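You operate a simulated robot arm through the tools that you are given. There is no shell and no other tool.

You are at the controls of a simulated robot arm. One attempt, no reset.

JOB
Roll a test strip on to the docked number pad and weigh it down.
Fine: open the clamp; black tab strip across the keys, pressed down till it sticks, the black roller run on it, roller back on the bench, steel gauge block stood on the strip. Set down upright: steel gauge block.

It is judged by the outcome, as a careful person would: the job done as asked, and still so three seconds after it is handed in. It fails if anything else is knocked over, pushed out of place, dropped, spilled or broken.

ROBOT AND FRAMES
A 6-joint arm with a two-finger parallel gripper, fixed in place. Base frame: the origin is at the foot of the arm, x ahead of it, y to its left, z up; the work surface is at about z = 812. Lengths are in mm, angles in rad, forces in N, time in s.
With the tool pointing down near the work surface it reaches from about 580 to 940 mm from the base axis. Its first joint turns from -2.601 to 2.601 rad. Payload 3.43 kg.
Tool frame: the origin (TCP) lies between the finger pads and is the grasp point; the fingertips stand 34 mm ahead of it; z points along the fingers, y is the line along which they close. The gripper opens to 128 mm. The fingers are 24 mm wide and 12 mm thick; the gripper's body (48 by 130 mm) begins 96 mm behind the TCP.
Orientation is told as [roll, pitch, yaw] about the base's x, y, z axes, in that order, counted from this pose: with the fingers straight down and closing along the base's y, the tool's x points along the base's -x, its y along +y and its z along -z.

CONTROLS
- The arm moves only by the tool apply_moves. Its argument "moves" is a list of rows, each an object of numbers (a shift or turn left out is 0, a gripper value left out holds the last): "dx", "dy", "dz": the shift along the tool's x, y, z in m; "wx", "wy", "wz": the turn, a rotation vector about the tool's x, y, z in rad; "jaw": the closure, from 0 (fully open) to 1 (shut). In form: [{"dx": .., "dy": .., "dz": .., "wx": .., "wy": .., "wz": .., "jaw": ..}, ...]. A call has 1 to 20 rows; each row shifts and turns the commanded pose from where the row before left it, along the tool's axes as they then stand. Each row takes 0.2 s and may step no farther than 50 mm and 0.15 rad from the row before; otherwise, or with a gripper value out of range, the whole call is refused. A pose out of reach is approached as far as the arm can. The call stops where the force on the tool passes 50 N (or 10 N more than at its start, if that is more) or the arm is blocked; 0.2 s more then pass. Each finger travels about 108 mm/s and halts on what it meets, pressing with about 36 N; the grip force reading is that of the motor and also rises with nothing between the fingers. The clock runs only during rows and for 0.2 s after the last one: add rows that do not move to give the fingers time. It gives the time, the measured TCP pose, the force on the tool (base axes), the opening and the grip force at its end, in the units of the frame above (readings bear some noise), with the torque about the TCP (base axes, N m) and any sound that the robot's microphone picked up.
- Cameras (640 x 400 px; columns grow to the right, rows downward): "scene" is fixed at [401.2, 650.7, 1544]; the picture's right is [-1.00, -0.10, 0.00], its down [-0.05, 0.51, -0.86] and it looks along [0.08, -0.86, -0.51] (base axes); focal length 370 px, centre (320, 200). "wrist" rides on the gripper at [76, -11, -160] in the tool frame; the picture's right is [0.15, 0.99, 0.00], its down [-0.88, 0.13, -0.46] and it looks along [-0.45, 0.07, 0.89] (tool axes); focal length 234 px, centre (320, 200). There is no depth. A picture from a camera that has moved, and an enlarged one, comes with that camera's place and axes in the base frame and with its lens.
- grab_frame(camera): a new picture of that camera. It takes no simulated time.
- move_column(by): slides the trunk up (or, below 0, down) by that many mm; the arm rides with it, the base frame stays. It gives what a move gives, with no picture.
- close_up(camera, box): a new picture of the part [left, top, right, bottom] of that camera's present view, enlarged. It takes no simulated time.
- hand_in(): hands the job in; it is judged then, once.

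Nothing tells you positions but the pictures and the camera data. Unless the task says otherwise, let go and move clear before handing in.

The tools are called after ">>>" by a JSON object that holds its "method" and its "body". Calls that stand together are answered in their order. apply_moves: Moves the arm, as the interface text tells. Its arguments: {"type":"object","properties":{"moves":{"type":"array","items":{"type":"object","properties":{"dx":{"type":"number"},"dy":{"type":"number"},"dz":{"type":"number"},"wx":{"type":"number"},"wy":{"type":"number"},"wz":{"type":"number"},"jaw":{"type":"number"}}}}},"required":["moves"]} The other tools are called the same way: move_column (by) slides the trunk up or down; grab_frame (camera) takes a picture; close_up (camera, box) takes an enlarged picture of a part of a camera's view; hand_in () hands the job in.

At the start:

```text
time: 0.0
position: [370.1, -517.8, 1071.2]
orientation: [-0.001, 0.0, -0.001]
wrist_force: [-0.1, 0.2, -0.7]
ft_torque: [0.0, 0.02, 0.02]
opening: 127.9
grip_force: 0.0
trunk travel left (down, up): [-625.0, 85.0]
```

scene: 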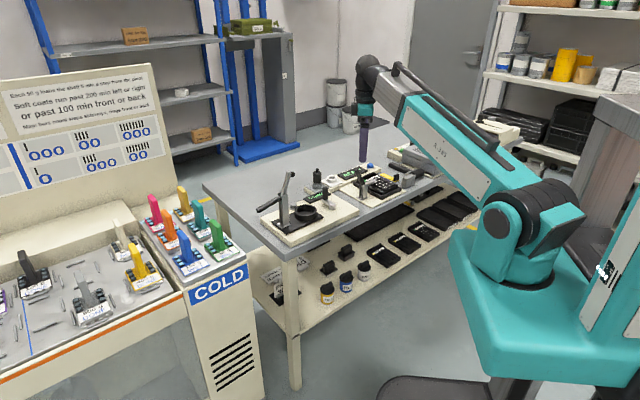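
wrist: 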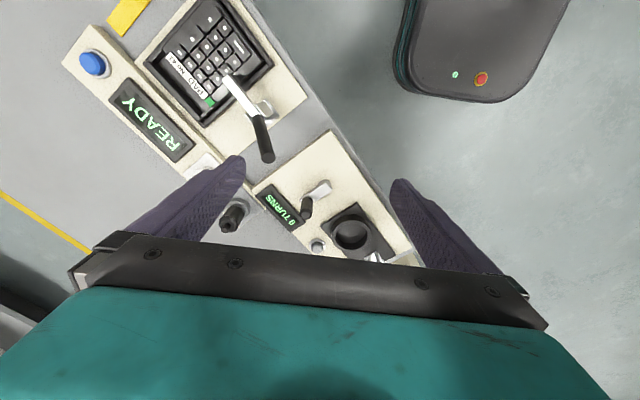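

I see a bench with a docked number pad, a crank station and other fixtures, plus a cold shelf at the left of the scene. I'll look closer at the pictures before moving anything.

>>> {"method": "close_up", "body": {"camera": "scene", "box": [240, 140, 440, 265]}}

>>> {"method": "close_up", "body": {"camera": "wrist", "box": [60, 0, 380, 200]}}

>>> {"method": "close_up", "body": {"camera": "scene", "box": [0, 60, 260, 340]}}

>>> {"method": "close_up", "body": {"camera": "scene", "box": [300, 150, 420, 225]}}

>>> {"method": "close_up", "body": {"camera": "scene", "box": [380, 100, 540, 200]}}

```text
3.20 times, centred on (340, 202) of scene
camera zoom: at [401.2, 650.7, 1544.0], right [-1.0, -0.1, 0.0], down [-0.05, 0.51, -0.86], along [0.08, -0.86, -0.51], focal length 1184 px, centre (256, 192)
```

zoom: 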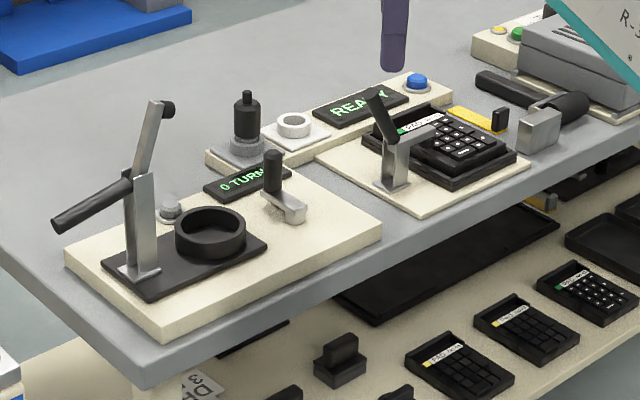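

```text
2.00 times, centred on (220, 100) of wrist
camera zoom: at [293.2, -529.8, 1229.1], right [-0.15, 0.99, 0.0], down [0.88, 0.13, 0.46], along [0.45, 0.07, -0.89], focal length 468 px, centre (520, 400)
```

zoom: 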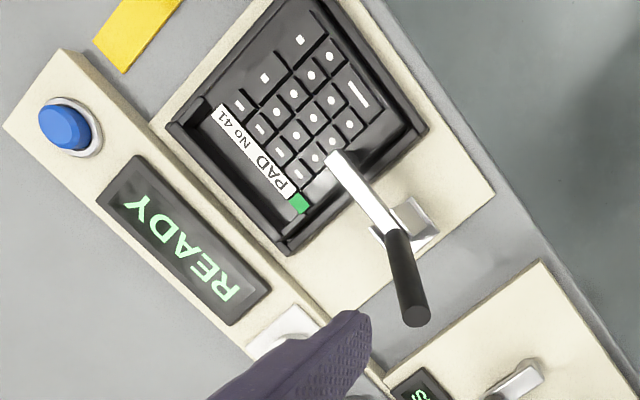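

```text
1.43 times, centred on (130, 200) of scene
camera zoom: at [401.2, 650.7, 1544.0], right [-1.0, -0.1, 0.0], down [-0.05, 0.51, -0.86], along [0.08, -0.86, -0.51], focal length 529 px, centre (591, 200)
```

zoom: 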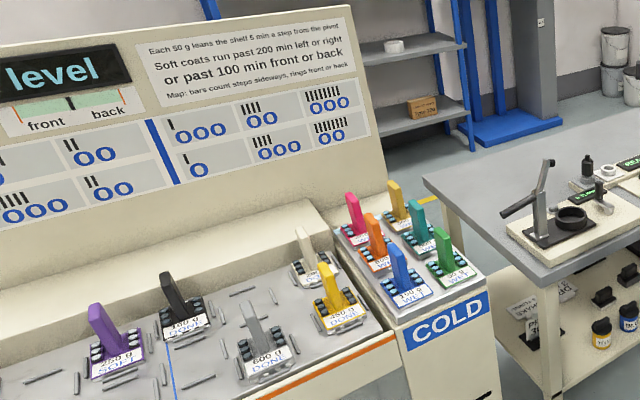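

```text
5.33 times, centred on (360, 188) of scene
camera zoom: at [401.2, 650.7, 1544.0], right [-1.0, -0.1, 0.0], down [-0.05, 0.51, -0.86], along [0.08, -0.86, -0.51], focal length 1973 px, centre (107, 267)
```

zoom: 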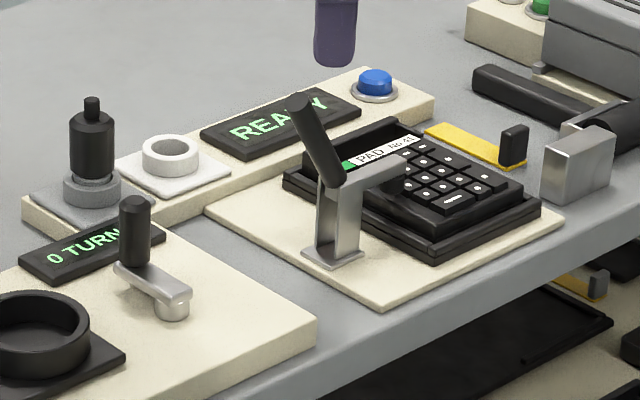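

```text
4.00 times, centred on (460, 150) of scene
camera zoom: at [401.2, 650.7, 1544.0], right [-1.0, -0.1, 0.0], down [-0.05, 0.51, -0.86], along [0.08, -0.86, -0.51], focal length 1480 px, centre (-240, 400)
```

zoom: 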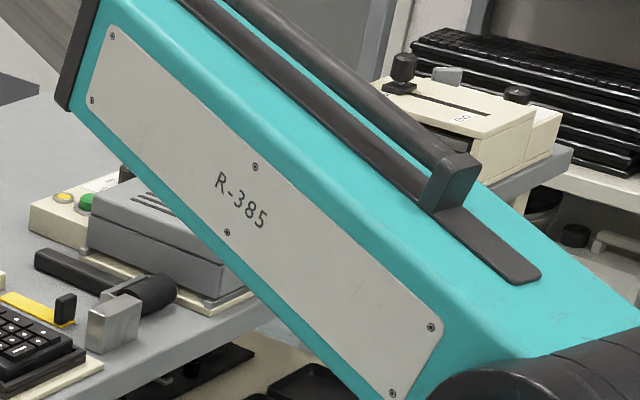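

The pad sits in its dock around (280, -684). The yellow strip with a black tab, the steel block and the black roller lie beyond it. I'll move the gripper over the pad at the same height for a better view.

>>> {"method": "apply_moves", "body": {"moves": [{"dx": 0.02, "dy": -0.04}, {"dx": 0.02, "dy": -0.04}, {"dx": 0.02, "dy": -0.04}, {"dx": 0.02, "dy": -0.04}, {"dx": 0.01, "dy": -0.01}]}}

>>> {"method": "grab_frame", "body": {"camera": "wrist"}}

>>> {"method": "grab_frame", "body": {"camera": "scene"}}

```text
time: 1.2
position: [279.1, -686.0, 1072.1]
orientation: [-0.001, 0.0, 0.001]
wrist_force: [-0.1, -0.6, 0.4]
ft_torque: [0.02, -0.01, -0.01]
opening: 128.1
grip_force: 0.1
trunk travel left (down, up): [-625.0, 85.0]
```

```text
taken
camera wrist: at [202.4, -698.7, 1229.0], right [-0.15, 0.99, 0.0], down [0.88, 0.13, 0.46], along [0.45, 0.07, -0.89], focal length 234 px, centre (320, 200)
```

wrist: 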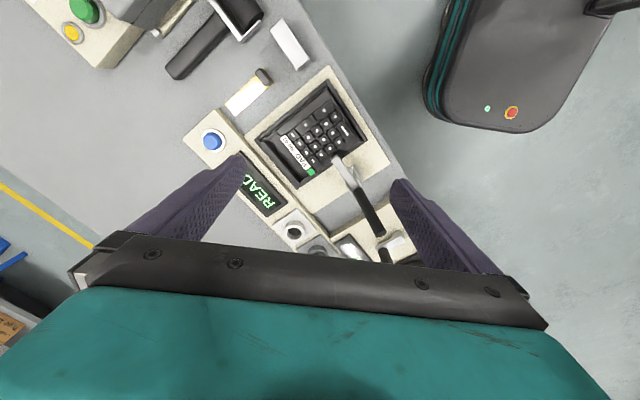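

```text
taken
```

scene: 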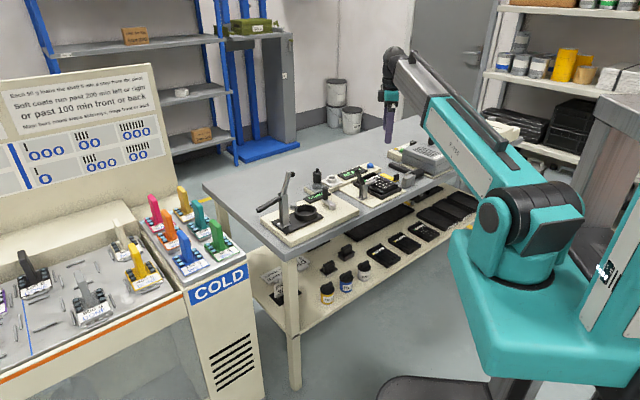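

The wrist camera now shows the pad, clamp, strip, block and roller. I'll zoom in on each to measure them.

>>> {"method": "close_up", "body": {"camera": "wrist", "box": [230, 60, 410, 260]}}

>>> {"method": "close_up", "body": {"camera": "wrist", "box": [160, 0, 360, 125]}}

>>> {"method": "close_up", "body": {"camera": "scene", "box": [340, 150, 450, 220]}}

```text
2.00 times, centred on (320, 160) of wrist
camera zoom: at [202.4, -698.7, 1229.0], right [-0.15, 0.99, 0.0], down [0.88, 0.13, 0.46], along [0.45, 0.07, -0.89], focal length 468 px, centre (320, 280)
```

zoom: 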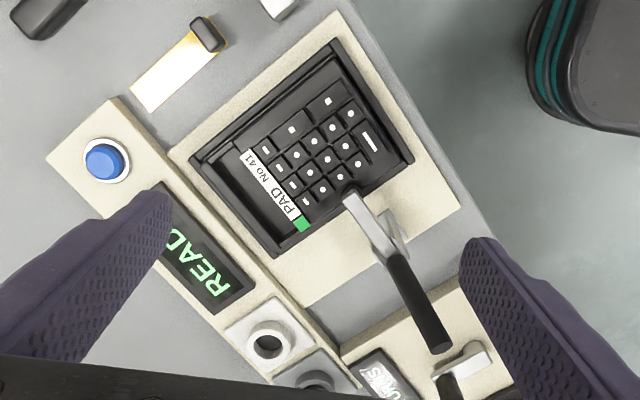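

```text
3.20 times, centred on (260, 62) of wrist
camera zoom: at [202.4, -698.7, 1229.0], right [-0.15, 0.99, 0.0], down [0.88, 0.13, 0.46], along [0.45, 0.07, -0.89], focal length 749 px, centre (512, 640)
```

zoom: 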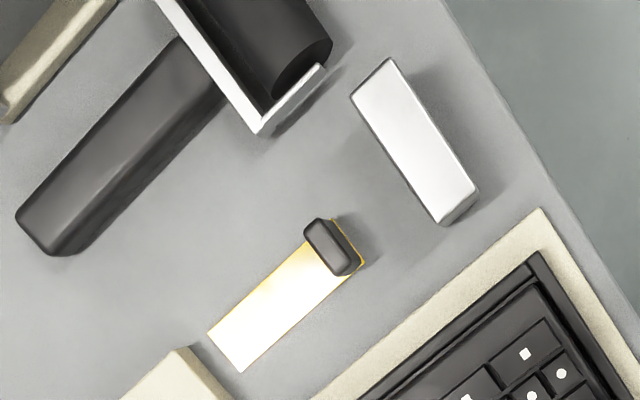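

```text
5.71 times, centred on (395, 185) of scene
camera zoom: at [401.2, 650.7, 1544.0], right [-1.0, -0.1, 0.0], down [-0.05, 0.51, -0.86], along [0.08, -0.86, -0.51], focal length 2114 px, centre (-109, 286)
```

zoom: 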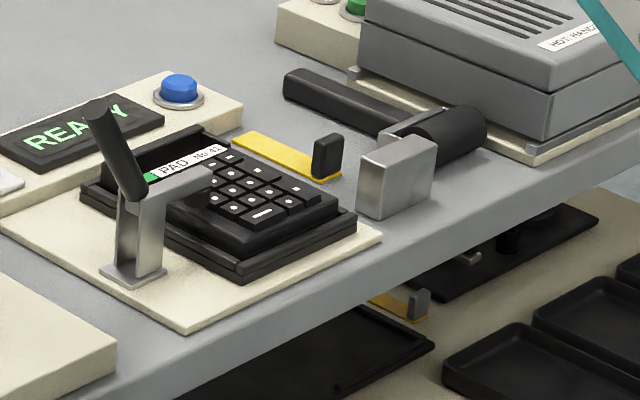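

The strip on the bench has the black tab; the spare on the lower shelf has a grey one. The clamp lever holds the pad on its right side. I'll look closer at the pad and clamp, and check the scene for any hints.

>>> {"method": "close_up", "body": {"camera": "wrist", "box": [250, 75, 400, 175]}}

>>> {"method": "close_up", "body": {"camera": "scene", "box": [335, 160, 415, 210]}}

>>> {"method": "close_up", "body": {"camera": "scene", "box": [240, 180, 480, 330]}}

>>> {"method": "close_up", "body": {"camera": "scene", "box": [360, 130, 480, 205]}}

```text
4.00 times, centred on (325, 125) of wrist
camera zoom: at [202.4, -698.7, 1229.0], right [-0.15, 0.99, 0.0], down [0.88, 0.13, 0.46], along [0.45, 0.07, -0.89], focal length 937 px, centre (300, 500)
```

zoom: 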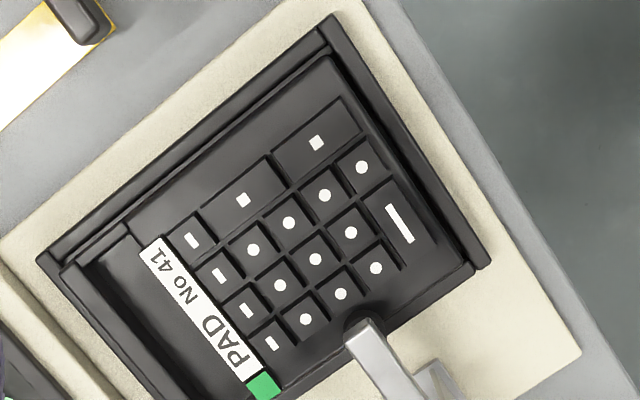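

```text
8.00 times, centred on (375, 185) of scene
camera zoom: at [401.2, 650.7, 1544.0], right [-1.0, -0.1, 0.0], down [-0.05, 0.51, -0.86], along [0.08, -0.86, -0.51], focal length 2960 px, centre (-120, 320)
```

zoom: 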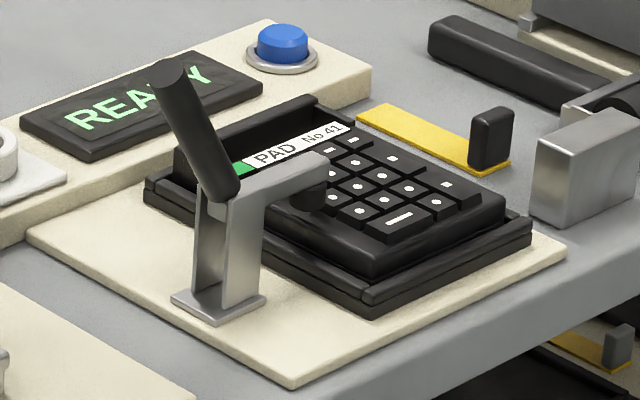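

```text
2.67 times, centred on (360, 255) of scene
camera zoom: at [401.2, 650.7, 1544.0], right [-1.0, -0.1, 0.0], down [-0.05, 0.51, -0.86], along [0.08, -0.86, -0.51], focal length 987 px, centre (213, 53)
```

zoom: 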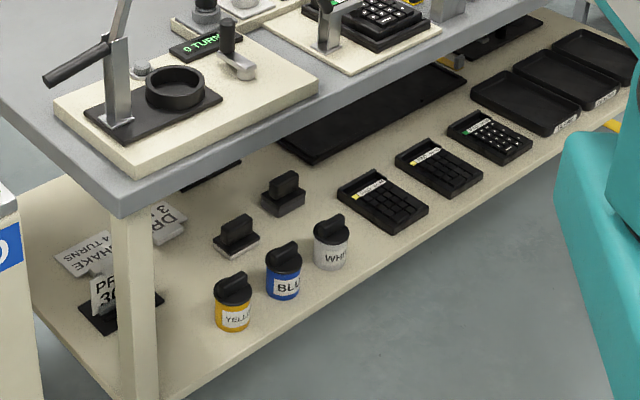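

```text
5.33 times, centred on (420, 168) of scene
camera zoom: at [401.2, 650.7, 1544.0], right [-1.0, -0.1, 0.0], down [-0.05, 0.51, -0.86], along [0.08, -0.86, -0.51], focal length 1973 px, centre (-213, 373)
```

zoom: 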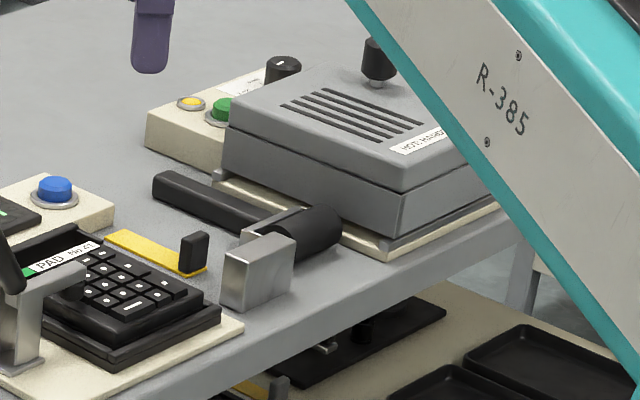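

The pad's key grid is 4 columns by 5 rows, centred near (282, -685, 839), and everything on the bench is laid out at 45°. The clamp handle top is near (389, -581, 943) and swings out toward (+x, +y). I'll turn the gripper 45°, close it and hover beside the handle.

>>> {"method": "apply_moves", "body": {"moves": [{"dx": -0.025, "dy": 0.023, "jaw": 1}, {"dx": -0.025, "dy": 0.023}, {"dx": -0.025, "dy": 0.023}, {"wz": -0.131}, {"wz": -0.131}, {"wz": -0.131}, {"wz": -0.131}, {"wz": -0.131}, {"wz": -0.13}, {}]}}

>>> {"method": "grab_frame", "body": {"camera": "wrist"}}

>>> {"method": "close_up", "body": {"camera": "scene", "box": [300, 110, 460, 210]}}

```text
time: 3.4
position: [354.1, -619.7, 1070.0]
orientation: [0.0, 0.0, 0.789]
wrist_force: [-0.1, -0.8, 0.6]
ft_torque: [0.02, 0.01, 0.02]
opening: 0.0
grip_force: 33.5
trunk travel left (down, up): [-625.0, 85.0]
```

```text
taken
camera wrist: at [308.4, -681.4, 1229.3], right [-0.8, 0.59, 0.0], down [0.53, 0.72, 0.46], along [0.27, 0.37, -0.89], focal length 234 px, centre (320, 200)
```

wrist: 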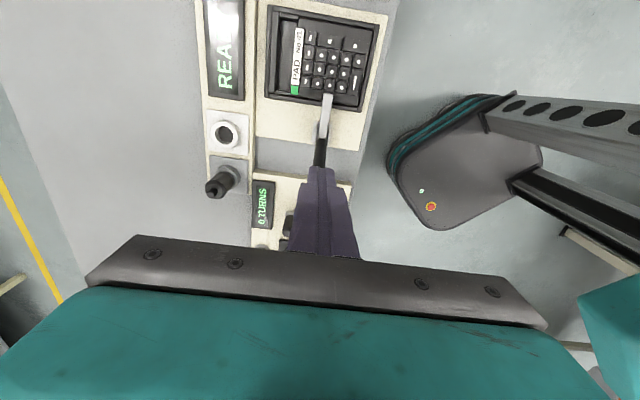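

```text
4.00 times, centred on (380, 160) of scene
camera zoom: at [401.2, 650.7, 1544.0], right [-1.0, -0.1, 0.0], down [-0.05, 0.51, -0.86], along [0.08, -0.86, -0.51], focal length 1480 px, centre (80, 360)
```

zoom: 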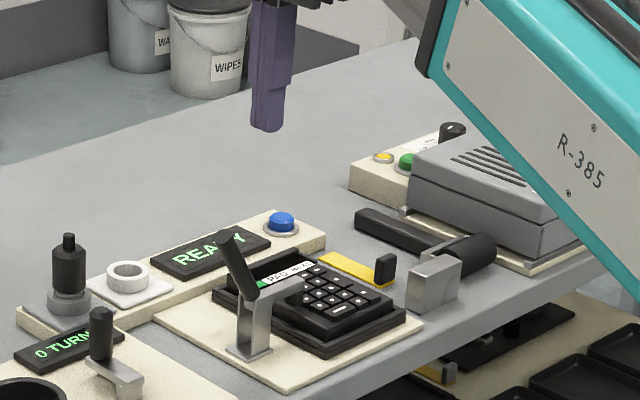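

The clamp handle is right beneath the closed fingers. I'll zoom in to check the alignment before going down.

>>> {"method": "close_up", "body": {"camera": "wrist", "box": [240, 60, 400, 260]}}

>>> {"method": "close_up", "body": {"camera": "scene", "box": [335, 120, 415, 210]}}

```text
2.00 times, centred on (320, 160) of wrist
camera zoom: at [308.4, -681.4, 1229.3], right [-0.8, 0.59, 0.0], down [0.53, 0.72, 0.46], along [0.27, 0.37, -0.89], focal length 468 px, centre (320, 280)
```

zoom: 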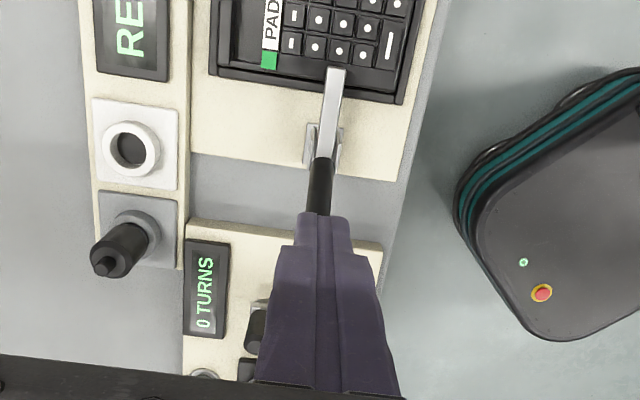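

```text
4.44 times, centred on (375, 165) of scene
camera zoom: at [401.2, 650.7, 1544.0], right [-1.0, -0.1, 0.0], down [-0.05, 0.51, -0.86], along [0.08, -0.86, -0.51], focal length 1644 px, centre (76, 356)
```

zoom: 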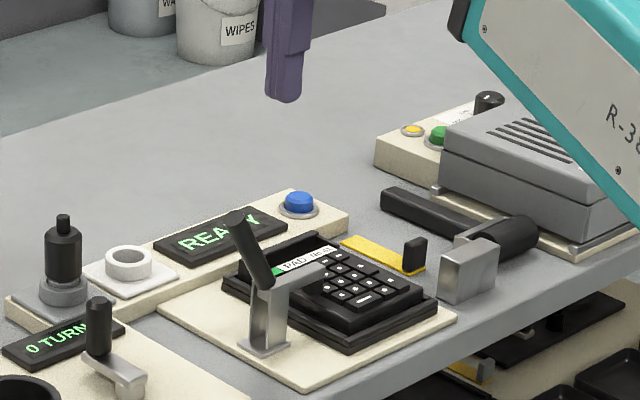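

The handle plane lines up with the fingers. I'll lower the closed fingers beside the handle on the pad side, then push it outward along an arc.

>>> {"method": "apply_moves", "body": {"moves": [{"dz": 0.036, "dy": 0.003}, {"dz": 0.036}, {"dz": 0.033}, {"dx": -0.01}, {"dx": -0.008}, {"dx": -0.005, "dz": 0.002}, {"dx": -0.005, "dz": 0.003}, {"dx": -0.005, "dz": 0.004}]}}

>>> {"method": "close_up", "body": {"camera": "scene", "box": [300, 110, 460, 210]}}

```text
time: 5.2
position: [374.2, -593.4, 957.2]
orientation: [-0.001, 0.0, 0.785]
wrist_force: [0.3, -1.1, -0.5]
ft_torque: [0.01, -0.01, 0.0]
opening: 0.4
grip_force: 33.2
trunk travel left (down, up): [-625.0, 85.0]
```

```text
4.00 times, centred on (380, 160) of scene
camera zoom: at [401.2, 650.7, 1544.0], right [-1.0, -0.1, 0.0], down [-0.05, 0.51, -0.86], along [0.08, -0.86, -0.51], focal length 1480 px, centre (80, 360)
```

zoom: 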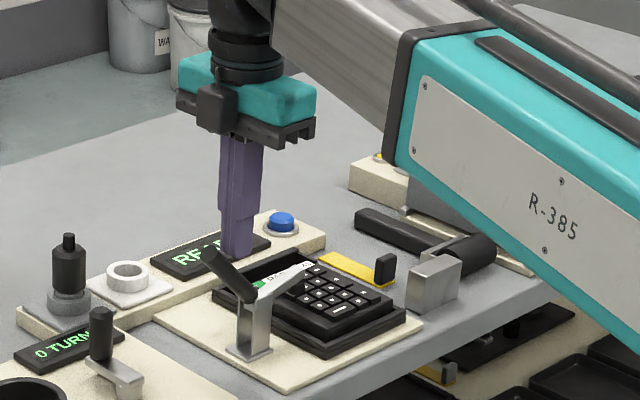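

The handle is moving and the bar is lifting. I'll keep pushing along the arc.

>>> {"method": "apply_moves", "body": {"moves": [{"dx": -0.005, "dz": 0.005}, {"dx": -0.005, "dz": 0.005}, {"dx": -0.005, "dz": 0.006}, {"dx": -0.004, "dz": 0.006}, {"dx": -0.003, "dz": 0.006}, {"dx": -0.003, "dz": 0.006}]}}

>>> {"method": "close_up", "body": {"camera": "scene", "box": [300, 110, 460, 210]}}

```text
time: 6.6
position: [393.5, -576.2, 923.7]
orientation: [0.0, -0.001, 0.786]
wrist_force: [-0.2, -0.1, -0.8]
ft_torque: [0.04, -0.02, 0.01]
opening: 0.0
grip_force: 32.7
trunk travel left (down, up): [-625.0, 85.0]
```

```text
4.00 times, centred on (380, 160) of scene
camera zoom: at [401.2, 650.7, 1544.0], right [-1.0, -0.1, 0.0], down [-0.05, 0.51, -0.86], along [0.08, -0.86, -0.51], focal length 1480 px, centre (80, 360)
```

zoom: 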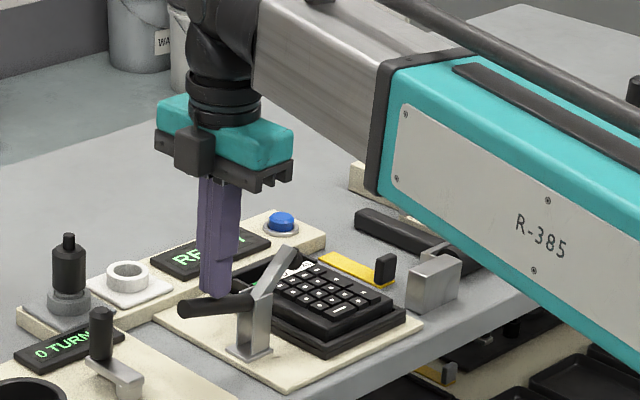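

The handle is almost down. I'll press it further to the fully open position.

>>> {"method": "apply_moves", "body": {"moves": [{"dx": -0.002, "dz": 0.006}, {"dx": -0.001, "dz": 0.006}, {"dz": 0.006}, {"dz": 0.006}, {"dz": 0.005}]}}

>>> {"method": "close_up", "body": {"camera": "scene", "box": [300, 110, 460, 210]}}

```text
time: 7.8
position: [395.4, -573.2, 896.3]
orientation: [-0.005, 0.003, 0.786]
wrist_force: [1.1, -2.6, 22.6]
ft_torque: [-0.21, 0.19, 0.19]
opening: 0.0
grip_force: 33.2
trunk travel left (down, up): [-625.0, 85.0]
```

```text
4.00 times, centred on (380, 160) of scene
camera zoom: at [401.2, 650.7, 1544.0], right [-1.0, -0.1, 0.0], down [-0.05, 0.51, -0.86], along [0.08, -0.86, -0.51], focal length 1480 px, centre (80, 360)
```

zoom: 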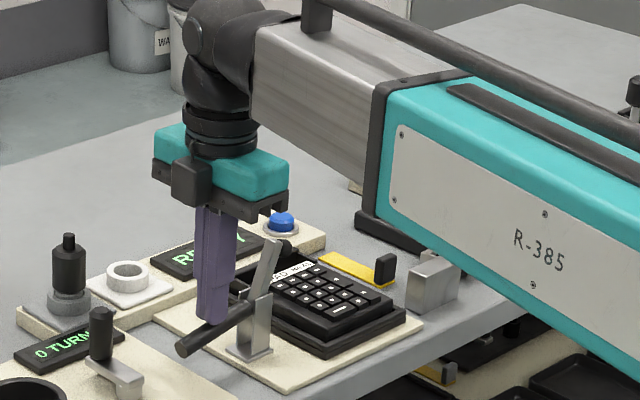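

The handle has reached its stop with about 23 N, in the same posture as the open clamp at the left. I'll raise the tool and check that it stays open.

>>> {"method": "apply_moves", "body": {"moves": [{"dz": -0.04}, {"dz": -0.04}, {"dz": -0.04}, {"dz": -0.04}]}}

>>> {"method": "close_up", "body": {"camera": "scene", "box": [240, 130, 400, 230]}}

```text
time: 8.8
position: [392.3, -574.4, 1054.8]
orientation: [0.0, 0.001, 0.785]
wrist_force: [-0.4, 0.2, -0.3]
ft_torque: [0.02, -0.02, -0.03]
opening: 0.1
grip_force: 32.6
trunk travel left (down, up): [-625.0, 85.0]
```

```text
4.00 times, centred on (320, 180) of scene
camera zoom: at [401.2, 650.7, 1544.0], right [-1.0, -0.1, 0.0], down [-0.05, 0.51, -0.86], along [0.08, -0.86, -0.51], focal length 1480 px, centre (320, 280)
```

zoom: 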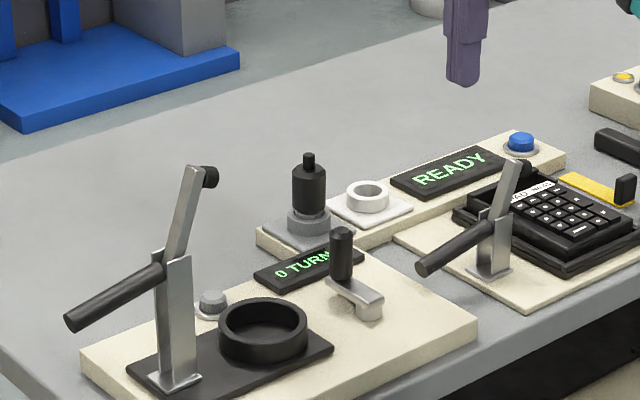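

The clamp stays open. Now the strip: I'll open the gripper, move over the tab and turn to get a straight view of it.

>>> {"method": "apply_moves", "body": {"moves": [{"dx": 0.0458, "dy": -0.003, "jaw": 0}, {"dx": 0.0458, "dy": -0.003}, {"dx": 0.0458, "dy": -0.003}, {"dx": 0.0458, "dy": -0.003}, {"dx": 0.0458, "dy": -0.003}, {"dx": 0.0458, "dy": -0.003}, {"wz": 0.131}, {"wz": 0.131}, {"wz": 0.131}, {"wz": 0.131}, {"wz": 0.131}, {"wz": 0.131}, {"wz": 0.131}, {"wz": 0.131}, {"wz": 0.131}, {"wz": 0.131}, {"wz": 0.131}, {"wz": 0.13}]}}

>>> {"method": "grab_frame", "body": {"camera": "wrist"}}

>>> {"method": "grab_frame", "body": {"camera": "scene"}}

```text
time: 12.6
position: [212.7, -780.0, 1053.8]
orientation: [0.0, 0.001, -0.789]
wrist_force: [-0.4, 0.1, 0.1]
ft_torque: [-0.01, 0.0, 0.03]
opening: 128.0
grip_force: 0.0
trunk travel left (down, up): [-625.0, 85.0]
```

```text
taken
camera wrist: at [151.5, -735.6, 1212.1], right [0.6, 0.8, 0.0], down [0.71, -0.53, 0.46], along [0.37, -0.27, -0.89], focal length 234 px, centre (320, 200)
```

wrist: 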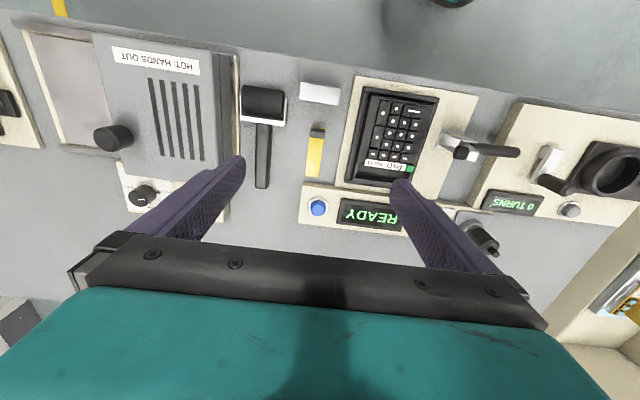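

```text
taken
```

scene: 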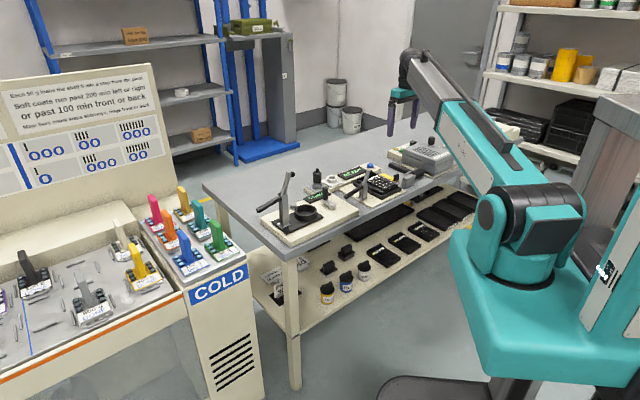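

>>> {"method": "close_up", "body": {"camera": "wrist", "box": [230, 70, 390, 200]}}

>>> {"method": "close_up", "body": {"camera": "wrist", "box": [330, 80, 530, 205]}}

```text
3.08 times, centred on (310, 135) of wrist
camera zoom: at [151.5, -735.6, 1212.1], right [0.6, 0.8, 0.0], down [0.71, -0.53, 0.46], along [0.37, -0.27, -0.89], focal length 720 px, centre (351, 400)
```

zoom: 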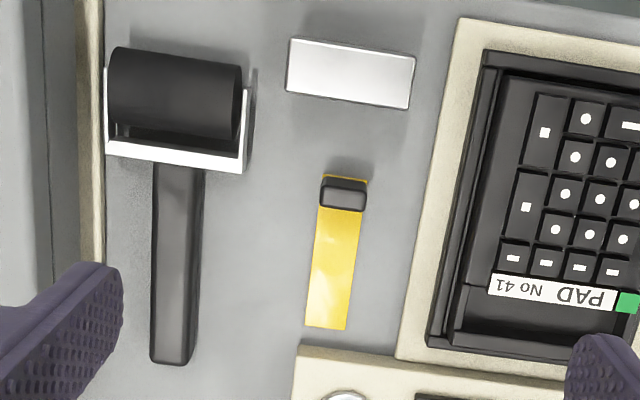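

```text
3.20 times, centred on (430, 142) of wrist
camera zoom: at [151.5, -735.6, 1212.1], right [0.6, 0.8, 0.0], down [0.71, -0.53, 0.46], along [0.37, -0.27, -0.89], focal length 749 px, centre (-32, 384)
```

zoom: 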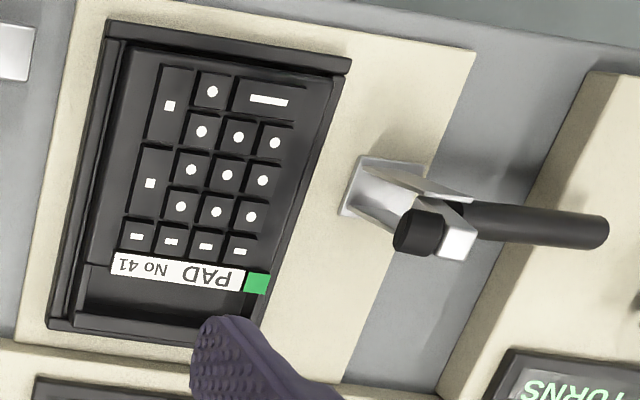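

I measured the strip at 87 x 24 mm, with its tab (23 wide, 10 thick, about 28 tall) centred near (210, -782). The block centre is near (165, -745), and the roller handle runs from (148, -843) to (228, -920). I'll go down above the tab with the jaws part open and check alignment.

>>> {"method": "apply_moves", "body": {"moves": [{"dx": 0.0016, "dy": -0.0021, "dz": 0.04, "jaw": 0.65}, {"dz": 0.04}, {"dz": 0.04}, {"dz": 0.042}, {}]}}

>>> {"method": "grab_frame", "body": {"camera": "wrist"}}

>>> {"method": "close_up", "body": {"camera": "scene", "box": [340, 120, 460, 210]}}

```text
time: 13.8
position: [210.8, -779.9, 893.9]
orientation: [0.001, 0.001, -0.787]
wrist_force: [0.4, 0.6, 0.0]
ft_torque: [-0.02, 0.01, 0.0]
opening: 44.7
grip_force: 0.1
trunk travel left (down, up): [-625.0, 85.0]
```

```text
taken
camera wrist: at [149.0, -735.6, 1051.5], right [0.6, 0.8, 0.0], down [0.71, -0.53, 0.46], along [0.37, -0.27, -0.89], focal length 234 px, centre (320, 200)
```

wrist: 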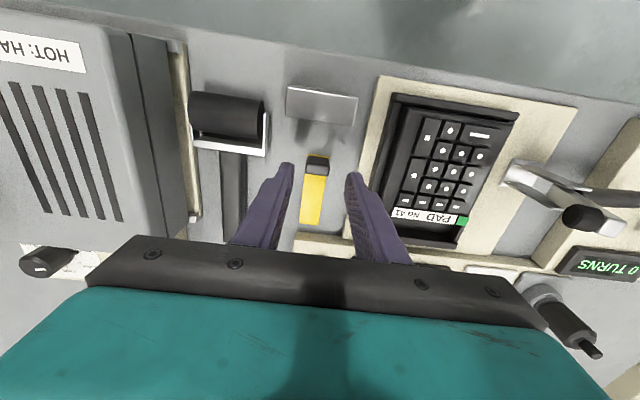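

```text
4.44 times, centred on (400, 165) of scene
camera zoom: at [401.2, 650.7, 1544.0], right [-1.0, -0.1, 0.0], down [-0.05, 0.51, -0.86], along [0.08, -0.86, -0.51], focal length 1644 px, centre (-36, 356)
```

zoom: 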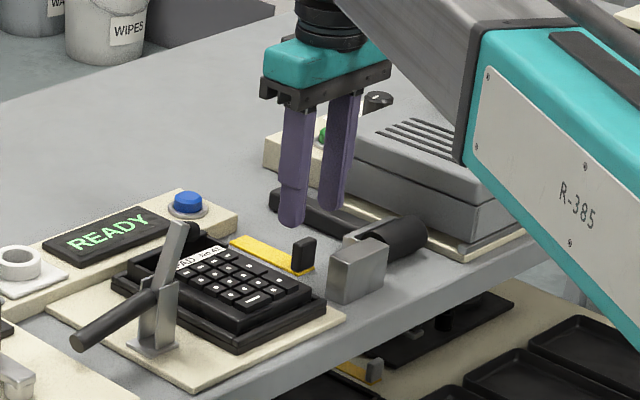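

>>> {"method": "close_up", "body": {"camera": "wrist", "box": [250, 120, 390, 260]}}

```text
2.86 times, centred on (320, 190) of wrist
camera zoom: at [149.0, -735.6, 1051.5], right [0.6, 0.8, 0.0], down [0.71, -0.53, 0.46], along [0.37, -0.27, -0.89], focal length 669 px, centre (320, 229)
```

zoom: 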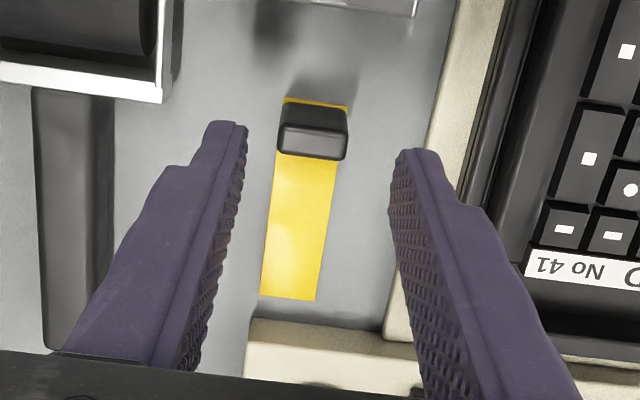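

The tab is centred between the fingers within about 2 mm. I'll go down and grip it.

>>> {"method": "apply_moves", "body": {"moves": [{"dy": -0.0015, "dz": 0.014}, {"dz": 0.014}, {"dz": 0.012}, {}]}}

>>> {"method": "close_up", "body": {"camera": "wrist", "box": [250, 120, 390, 260]}}

>>> {"method": "close_up", "body": {"camera": "scene", "box": [360, 140, 440, 200]}}

```text
time: 14.8
position: [209.1, -781.1, 852.3]
orientation: [0.001, 0.0, -0.787]
wrist_force: [0.1, -0.6, 0.2]
ft_torque: [-0.02, -0.02, -0.04]
opening: 44.7
grip_force: 0.1
trunk travel left (down, up): [-625.0, 85.0]
```

```text
2.86 times, centred on (320, 190) of wrist
camera zoom: at [148.2, -735.9, 1010.7], right [0.6, 0.8, 0.0], down [0.71, -0.53, 0.46], along [0.37, -0.27, -0.89], focal length 669 px, centre (320, 229)
```

zoom: 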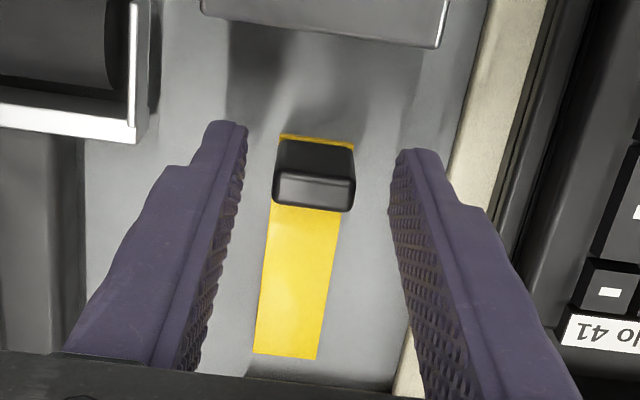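

```text
6.67 times, centred on (400, 170) of scene
camera zoom: at [401.2, 650.7, 1544.0], right [-1.0, -0.1, 0.0], down [-0.05, 0.51, -0.86], along [0.08, -0.86, -0.51], focal length 2467 px, centre (-213, 400)
```

zoom: 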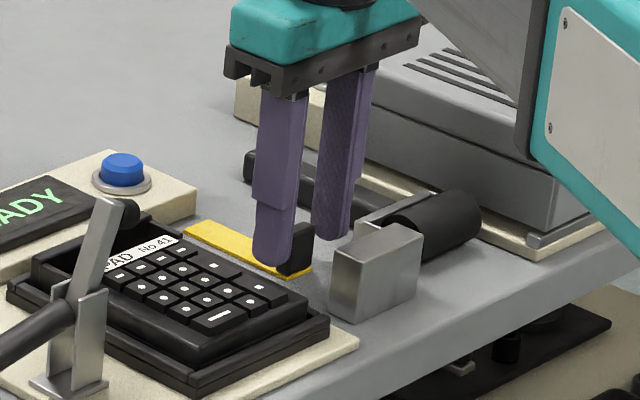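

Fingers are beside the tab, about 4 mm above the bench. I'll close on it.

>>> {"method": "apply_moves", "body": {"moves": [{"jaw": 1}, {}, {}, {}]}}

>>> {"method": "close_up", "body": {"camera": "wrist", "box": [250, 120, 390, 260]}}

```text
time: 15.8
position: [208.9, -780.8, 853.1]
orientation: [0.0, 0.001, -0.788]
wrist_force: [0.3, 0.5, 0.1]
ft_torque: [0.06, -0.01, 0.0]
opening: 23.1
grip_force: 36.4
trunk travel left (down, up): [-625.0, 85.0]
```

```text
2.86 times, centred on (320, 190) of wrist
camera zoom: at [148.2, -735.9, 1010.8], right [0.6, 0.8, 0.0], down [0.71, -0.53, 0.46], along [0.37, -0.27, -0.89], focal length 669 px, centre (320, 229)
```

zoom: 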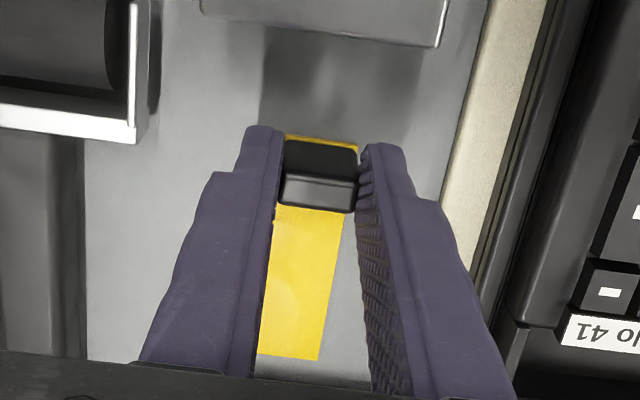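

The tab is gripped (23.1 mm). I'll lift it, turn it 90° so the strip lies across the key rows with the tab on the side away from the clamp, and move over the pad.

>>> {"method": "apply_moves", "body": {"moves": [{"dz": -0.02}, {"dz": -0.03}, {"dz": -0.04}, {"wz": -0.131}, {"wz": -0.131}, {"wz": -0.131}, {"wz": -0.131}, {"wz": -0.131}, {"wz": -0.131}, {"wz": -0.131}, {"wz": -0.131}, {"wz": -0.131}, {"wz": -0.131}, {"wz": -0.131}, {"wz": -0.13}, {}]}}

>>> {"method": "grab_frame", "body": {"camera": "wrist"}}

>>> {"method": "close_up", "body": {"camera": "scene", "box": [320, 110, 480, 210]}}

```text
time: 19.2
position: [210.0, -782.4, 941.6]
orientation: [-0.001, -0.001, 0.787]
wrist_force: [0.3, -0.3, 0.0]
ft_torque: [-0.04, 0.01, -0.06]
opening: 23.3
grip_force: 36.1
trunk travel left (down, up): [-625.0, 85.0]
```

```text
taken
camera wrist: at [164.3, -844.5, 1099.8], right [-0.8, 0.59, 0.0], down [0.53, 0.72, 0.46], along [0.27, 0.37, -0.89], focal length 234 px, centre (320, 200)
```

wrist: 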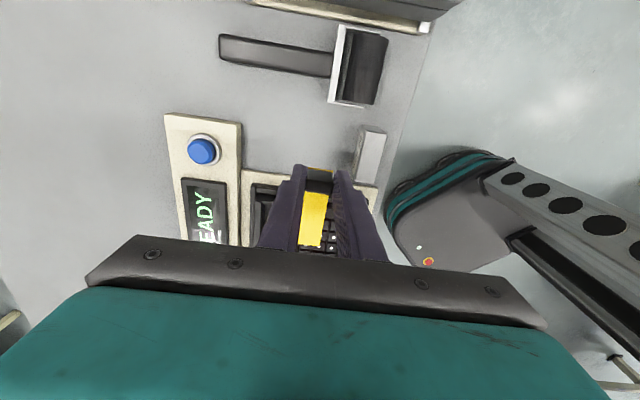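

```text
4.00 times, centred on (400, 160) of scene
camera zoom: at [401.2, 650.7, 1544.0], right [-1.0, -0.1, 0.0], down [-0.05, 0.51, -0.86], along [0.08, -0.86, -0.51], focal length 1480 px, centre (0, 360)
```

zoom: 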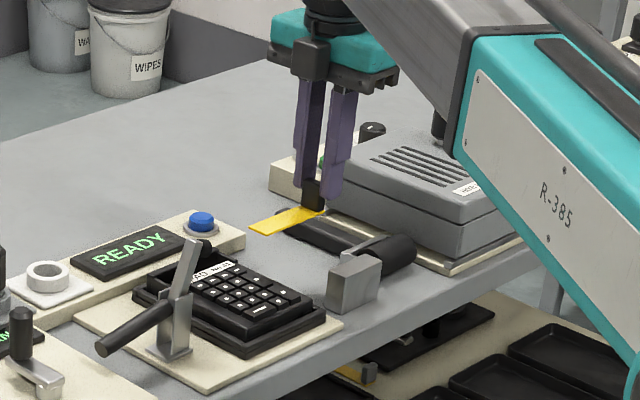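

>>> {"method": "close_up", "body": {"camera": "scene", "box": [375, 145, 415, 175]}}

>>> {"method": "close_up", "body": {"camera": "wrist", "box": [230, 150, 410, 260]}}

```text
13.33 times, centred on (395, 160) of scene
camera zoom: at [401.2, 650.7, 1544.0], right [-1.0, -0.1, 0.0], down [-0.05, 0.51, -0.86], along [0.08, -0.86, -0.51], focal length 4934 px, centre (-680, 733)
```

zoom: 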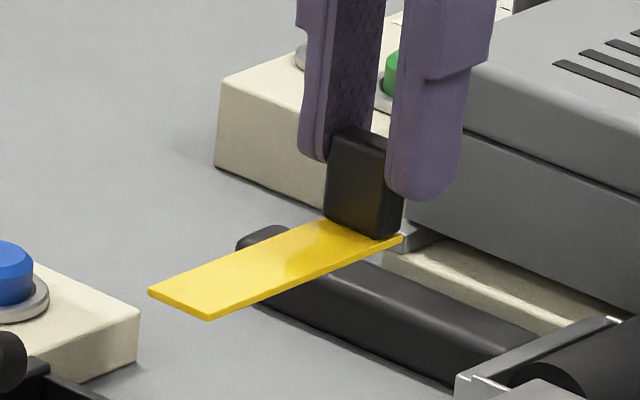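

```text
3.56 times, centred on (320, 205) of wrist
camera zoom: at [164.3, -844.5, 1099.8], right [-0.8, 0.59, 0.0], down [0.53, 0.72, 0.46], along [0.27, 0.37, -0.89], focal length 833 px, centre (320, 182)
```

zoom: 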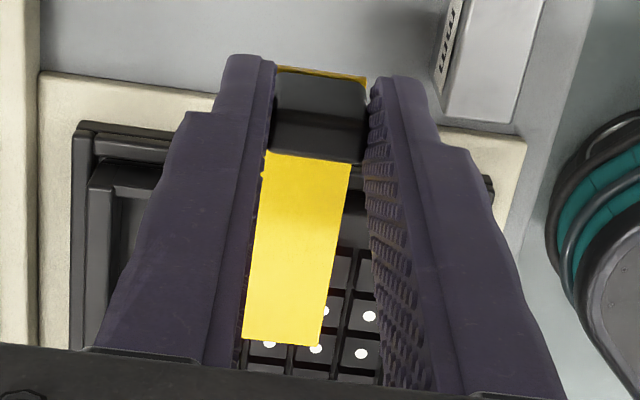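

The strip is held level, hanging about 10 mm below the fingertips with its centre about 40 mm ahead of the grip. I'll move it over the key centre and come down part way.

>>> {"method": "apply_moves", "body": {"moves": [{"dx": -0.04, "dy": 0.0088}, {"dx": -0.04, "dy": 0.0088}, {"dz": 0.018}, {"dz": 0.017}, {}]}}

>>> {"method": "close_up", "body": {"camera": "wrist", "box": [220, 100, 420, 260]}}

>>> {"method": "close_up", "body": {"camera": "scene", "box": [345, 150, 425, 210]}}

```text
time: 20.4
position: [253.7, -713.9, 907.3]
orientation: [-0.001, -0.001, 0.785]
wrist_force: [0.3, 0.0, 0.1]
ft_torque: [0.0, 0.0, 0.0]
opening: 23.3
grip_force: 36.0
trunk travel left (down, up): [-625.0, 85.0]
```

```text
2.50 times, centred on (320, 180) of wrist
camera zoom: at [207.2, -775.5, 1065.3], right [-0.8, 0.6, 0.0], down [0.53, 0.71, 0.46], along [0.27, 0.37, -0.89], focal length 585 px, centre (320, 250)
```

zoom: 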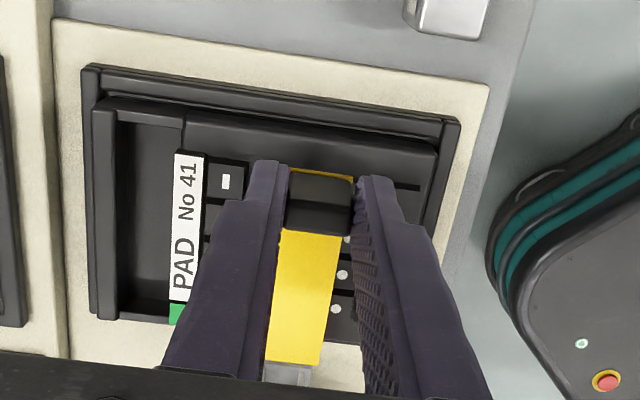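

```text
6.67 times, centred on (385, 180) of scene
camera zoom: at [401.2, 650.7, 1544.0], right [-1.0, -0.1, 0.0], down [-0.05, 0.51, -0.86], along [0.08, -0.86, -0.51], focal length 2467 px, centre (-113, 333)
```

zoom: 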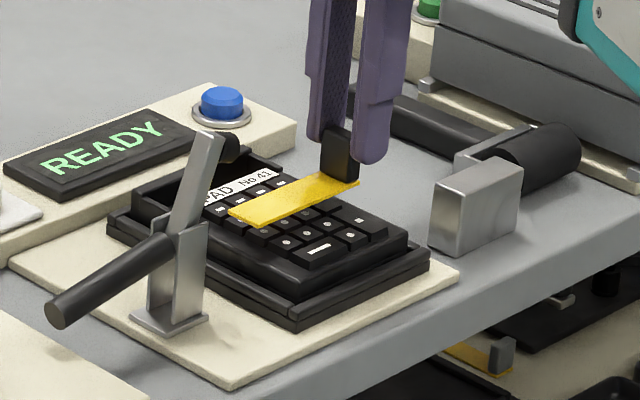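

>>> {"method": "apply_moves", "body": {"moves": [{"dz": 0.006}, {"dz": 0.005}, {}]}}

>>> {"method": "close_up", "body": {"camera": "scene", "box": [355, 160, 415, 205]}}

```text
time: 21.2
position: [254.5, -713.0, 897.5]
orientation: [-0.001, 0.0, 0.786]
wrist_force: [0.7, -0.1, 0.2]
ft_torque: [0.0, -0.04, 0.01]
opening: 23.0
grip_force: 36.0
trunk travel left (down, up): [-625.0, 85.0]
```

```text
8.89 times, centred on (385, 182) of scene
camera zoom: at [401.2, 650.7, 1544.0], right [-1.0, -0.1, 0.0], down [-0.05, 0.51, -0.86], along [0.08, -0.86, -0.51], focal length 3289 px, centre (-258, 356)
```

zoom: 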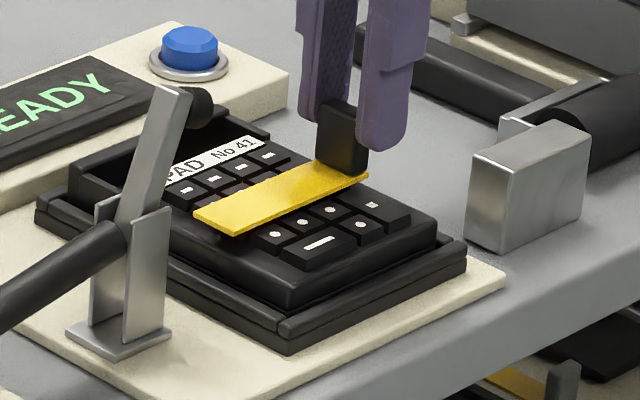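

>>> {"method": "apply_moves", "body": {"moves": [{"dz": 0.003}, {}]}}

>>> {"method": "apply_moves", "body": {"moves": [{"dz": 0.002}, {}]}}

>>> {"method": "apply_moves", "body": {"moves": [{"dz": 0.002}, {}]}}

>>> {"method": "close_up", "body": {"camera": "scene", "box": [355, 160, 415, 205]}}

```text
time: 21.8
position: [253.8, -711.6, 893.1]
orientation: [0.001, 0.001, 0.785]
wrist_force: [-0.1, 0.6, 0.9]
ft_torque: [0.0, 0.01, 0.01]
opening: 23.1
grip_force: 35.9
trunk travel left (down, up): [-625.0, 85.0]
```

```text
time: 22.4
position: [253.8, -712.0, 892.6]
orientation: [-0.001, 0.0, 0.785]
wrist_force: [1.2, -2.4, 13.3]
ft_torque: [0.18, -0.41, -0.07]
opening: 23.0
grip_force: 36.1
trunk travel left (down, up): [-625.0, 85.0]
```

```text
time: 23.0
position: [254.0, -711.3, 891.9]
orientation: [-0.003, 0.0, 0.785]
wrist_force: [4.2, -5.4, 33.8]
ft_torque: [-0.01, -0.32, -0.1]
opening: 23.2
grip_force: 36.0
trunk travel left (down, up): [-625.0, 85.0]
```

```text
8.89 times, centred on (385, 182) of scene
camera zoom: at [401.2, 650.7, 1544.0], right [-1.0, -0.1, 0.0], down [-0.05, 0.51, -0.86], along [0.08, -0.86, -0.51], focal length 3289 px, centre (-258, 356)
```

zoom: 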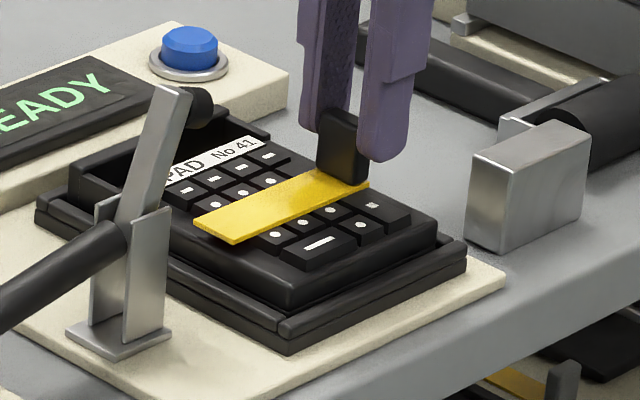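

The strip touches the keys with about 34 N. I'll hold the pressure for a moment, then release the tab.

>>> {"method": "apply_moves", "body": {"moves": [{}, {}, {}, {}]}}

>>> {"method": "apply_moves", "body": {"moves": [{"dz": -0.001}, {"dz": -0.001, "jaw": 0.6}, {}, {}]}}

>>> {"method": "close_up", "body": {"camera": "scene", "box": [355, 160, 415, 205]}}

>>> {"method": "close_up", "body": {"camera": "wrist", "box": [220, 100, 420, 260]}}

```text
time: 24.0
position: [252.7, -710.5, 891.5]
orientation: [-0.003, 0.001, 0.786]
wrist_force: [2.0, -4.2, 33.1]
ft_torque: [-0.1, -0.11, -0.1]
opening: 23.1
grip_force: 36.2
trunk travel left (down, up): [-625.0, 85.0]
```

```text
time: 25.0
position: [253.4, -712.3, 889.8]
orientation: [0.0, 0.0, 0.785]
wrist_force: [0.5, 0.0, 0.1]
ft_torque: [0.0, 0.0, -0.01]
opening: 51.1
grip_force: 0.1
trunk travel left (down, up): [-625.0, 85.0]
```

```text
8.89 times, centred on (385, 182) of scene
camera zoom: at [401.2, 650.7, 1544.0], right [-1.0, -0.1, 0.0], down [-0.05, 0.51, -0.86], along [0.08, -0.86, -0.51], focal length 3289 px, centre (-258, 356)
```

zoom: 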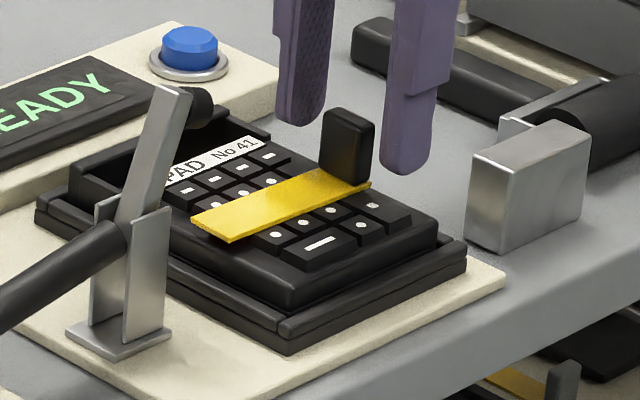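

```text
2.50 times, centred on (320, 180) of wrist
camera zoom: at [207.7, -775.0, 1048.8], right [-0.8, 0.6, 0.0], down [0.53, 0.71, 0.46], along [0.27, 0.37, -0.89], focal length 585 px, centre (320, 250)
```

zoom: 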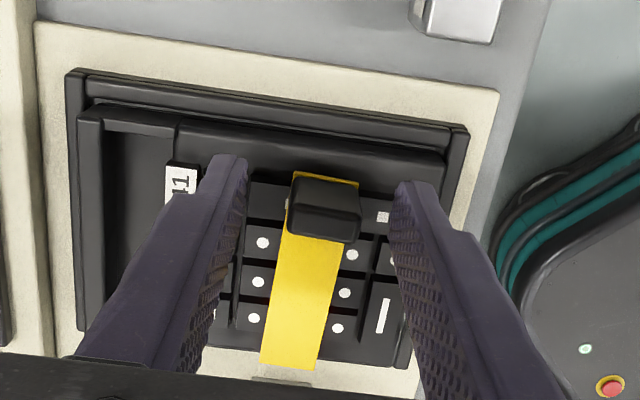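

The strip lies centred across the keys. I'll rise, close the fingers and press the middle of the strip down firmly.

>>> {"method": "apply_moves", "body": {"moves": [{"dz": -0.03}, {"dz": -0.03}, {"dx": -0.023, "dy": 0.001, "jaw": 1}, {"dx": -0.022}, {"dz": 0.03}, {"dz": 0.03}, {}]}}

>>> {"method": "close_up", "body": {"camera": "scene", "box": [345, 150, 425, 210]}}

>>> {"method": "close_up", "body": {"camera": "wrist", "box": [220, 60, 420, 260]}}

```text
time: 26.6
position: [286.2, -678.4, 888.1]
orientation: [-0.001, 0.001, 0.786]
wrist_force: [-0.8, -0.1, -0.3]
ft_torque: [0.0, -0.02, 0.05]
opening: 0.1
grip_force: 33.1
trunk travel left (down, up): [-625.0, 85.0]
```

```text
6.67 times, centred on (385, 180) of scene
camera zoom: at [401.2, 650.7, 1544.0], right [-1.0, -0.1, 0.0], down [-0.05, 0.51, -0.86], along [0.08, -0.86, -0.51], focal length 2467 px, centre (-113, 333)
```

zoom: 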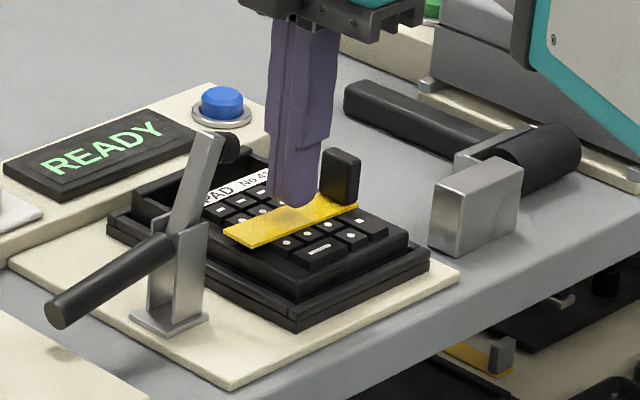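

```text
2.00 times, centred on (320, 160) of wrist
camera zoom: at [240.4, -741.6, 1047.1], right [-0.8, 0.6, 0.0], down [0.53, 0.71, 0.46], along [0.27, 0.37, -0.89], focal length 468 px, centre (320, 280)
```

zoom: 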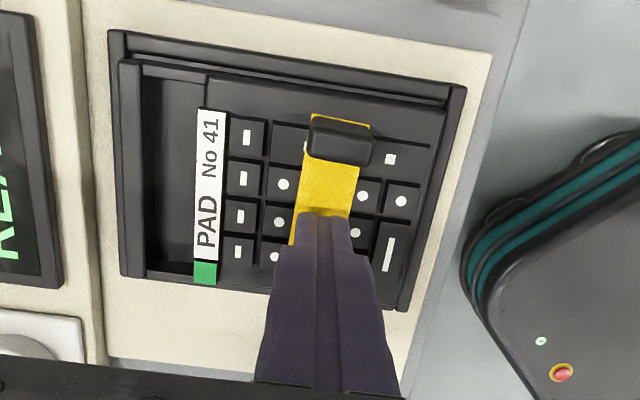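

>>> {"method": "apply_moves", "body": {"moves": [{"dz": 0.004}, {"dz": 0.003}, {}]}}

>>> {"method": "apply_moves", "body": {"moves": [{"dz": 0.002}, {}]}}

>>> {"method": "apply_moves", "body": {"moves": [{"dz": 0.001}, {}]}}

```text
time: 27.4
position: [286.4, -679.4, 882.3]
orientation: [0.001, 0.0, 0.784]
wrist_force: [-0.3, 0.8, 0.4]
ft_torque: [0.0, 0.02, 0.04]
opening: 0.0
grip_force: 32.8
trunk travel left (down, up): [-625.0, 85.0]
```

```text
time: 28.0
position: [284.5, -679.4, 882.2]
orientation: [0.001, 0.001, 0.785]
wrist_force: [-0.8, 0.3, 0.3]
ft_torque: [0.0, -0.01, -0.03]
opening: 0.1
grip_force: 32.9
trunk travel left (down, up): [-625.0, 85.0]
```

```text
time: 28.6
position: [285.2, -680.7, 881.2]
orientation: [0.001, 0.003, 0.785]
wrist_force: [0.6, 0.2, -0.1]
ft_torque: [0.01, -0.01, 0.01]
opening: 0.2
grip_force: 32.7
trunk travel left (down, up): [-625.0, 85.0]
```

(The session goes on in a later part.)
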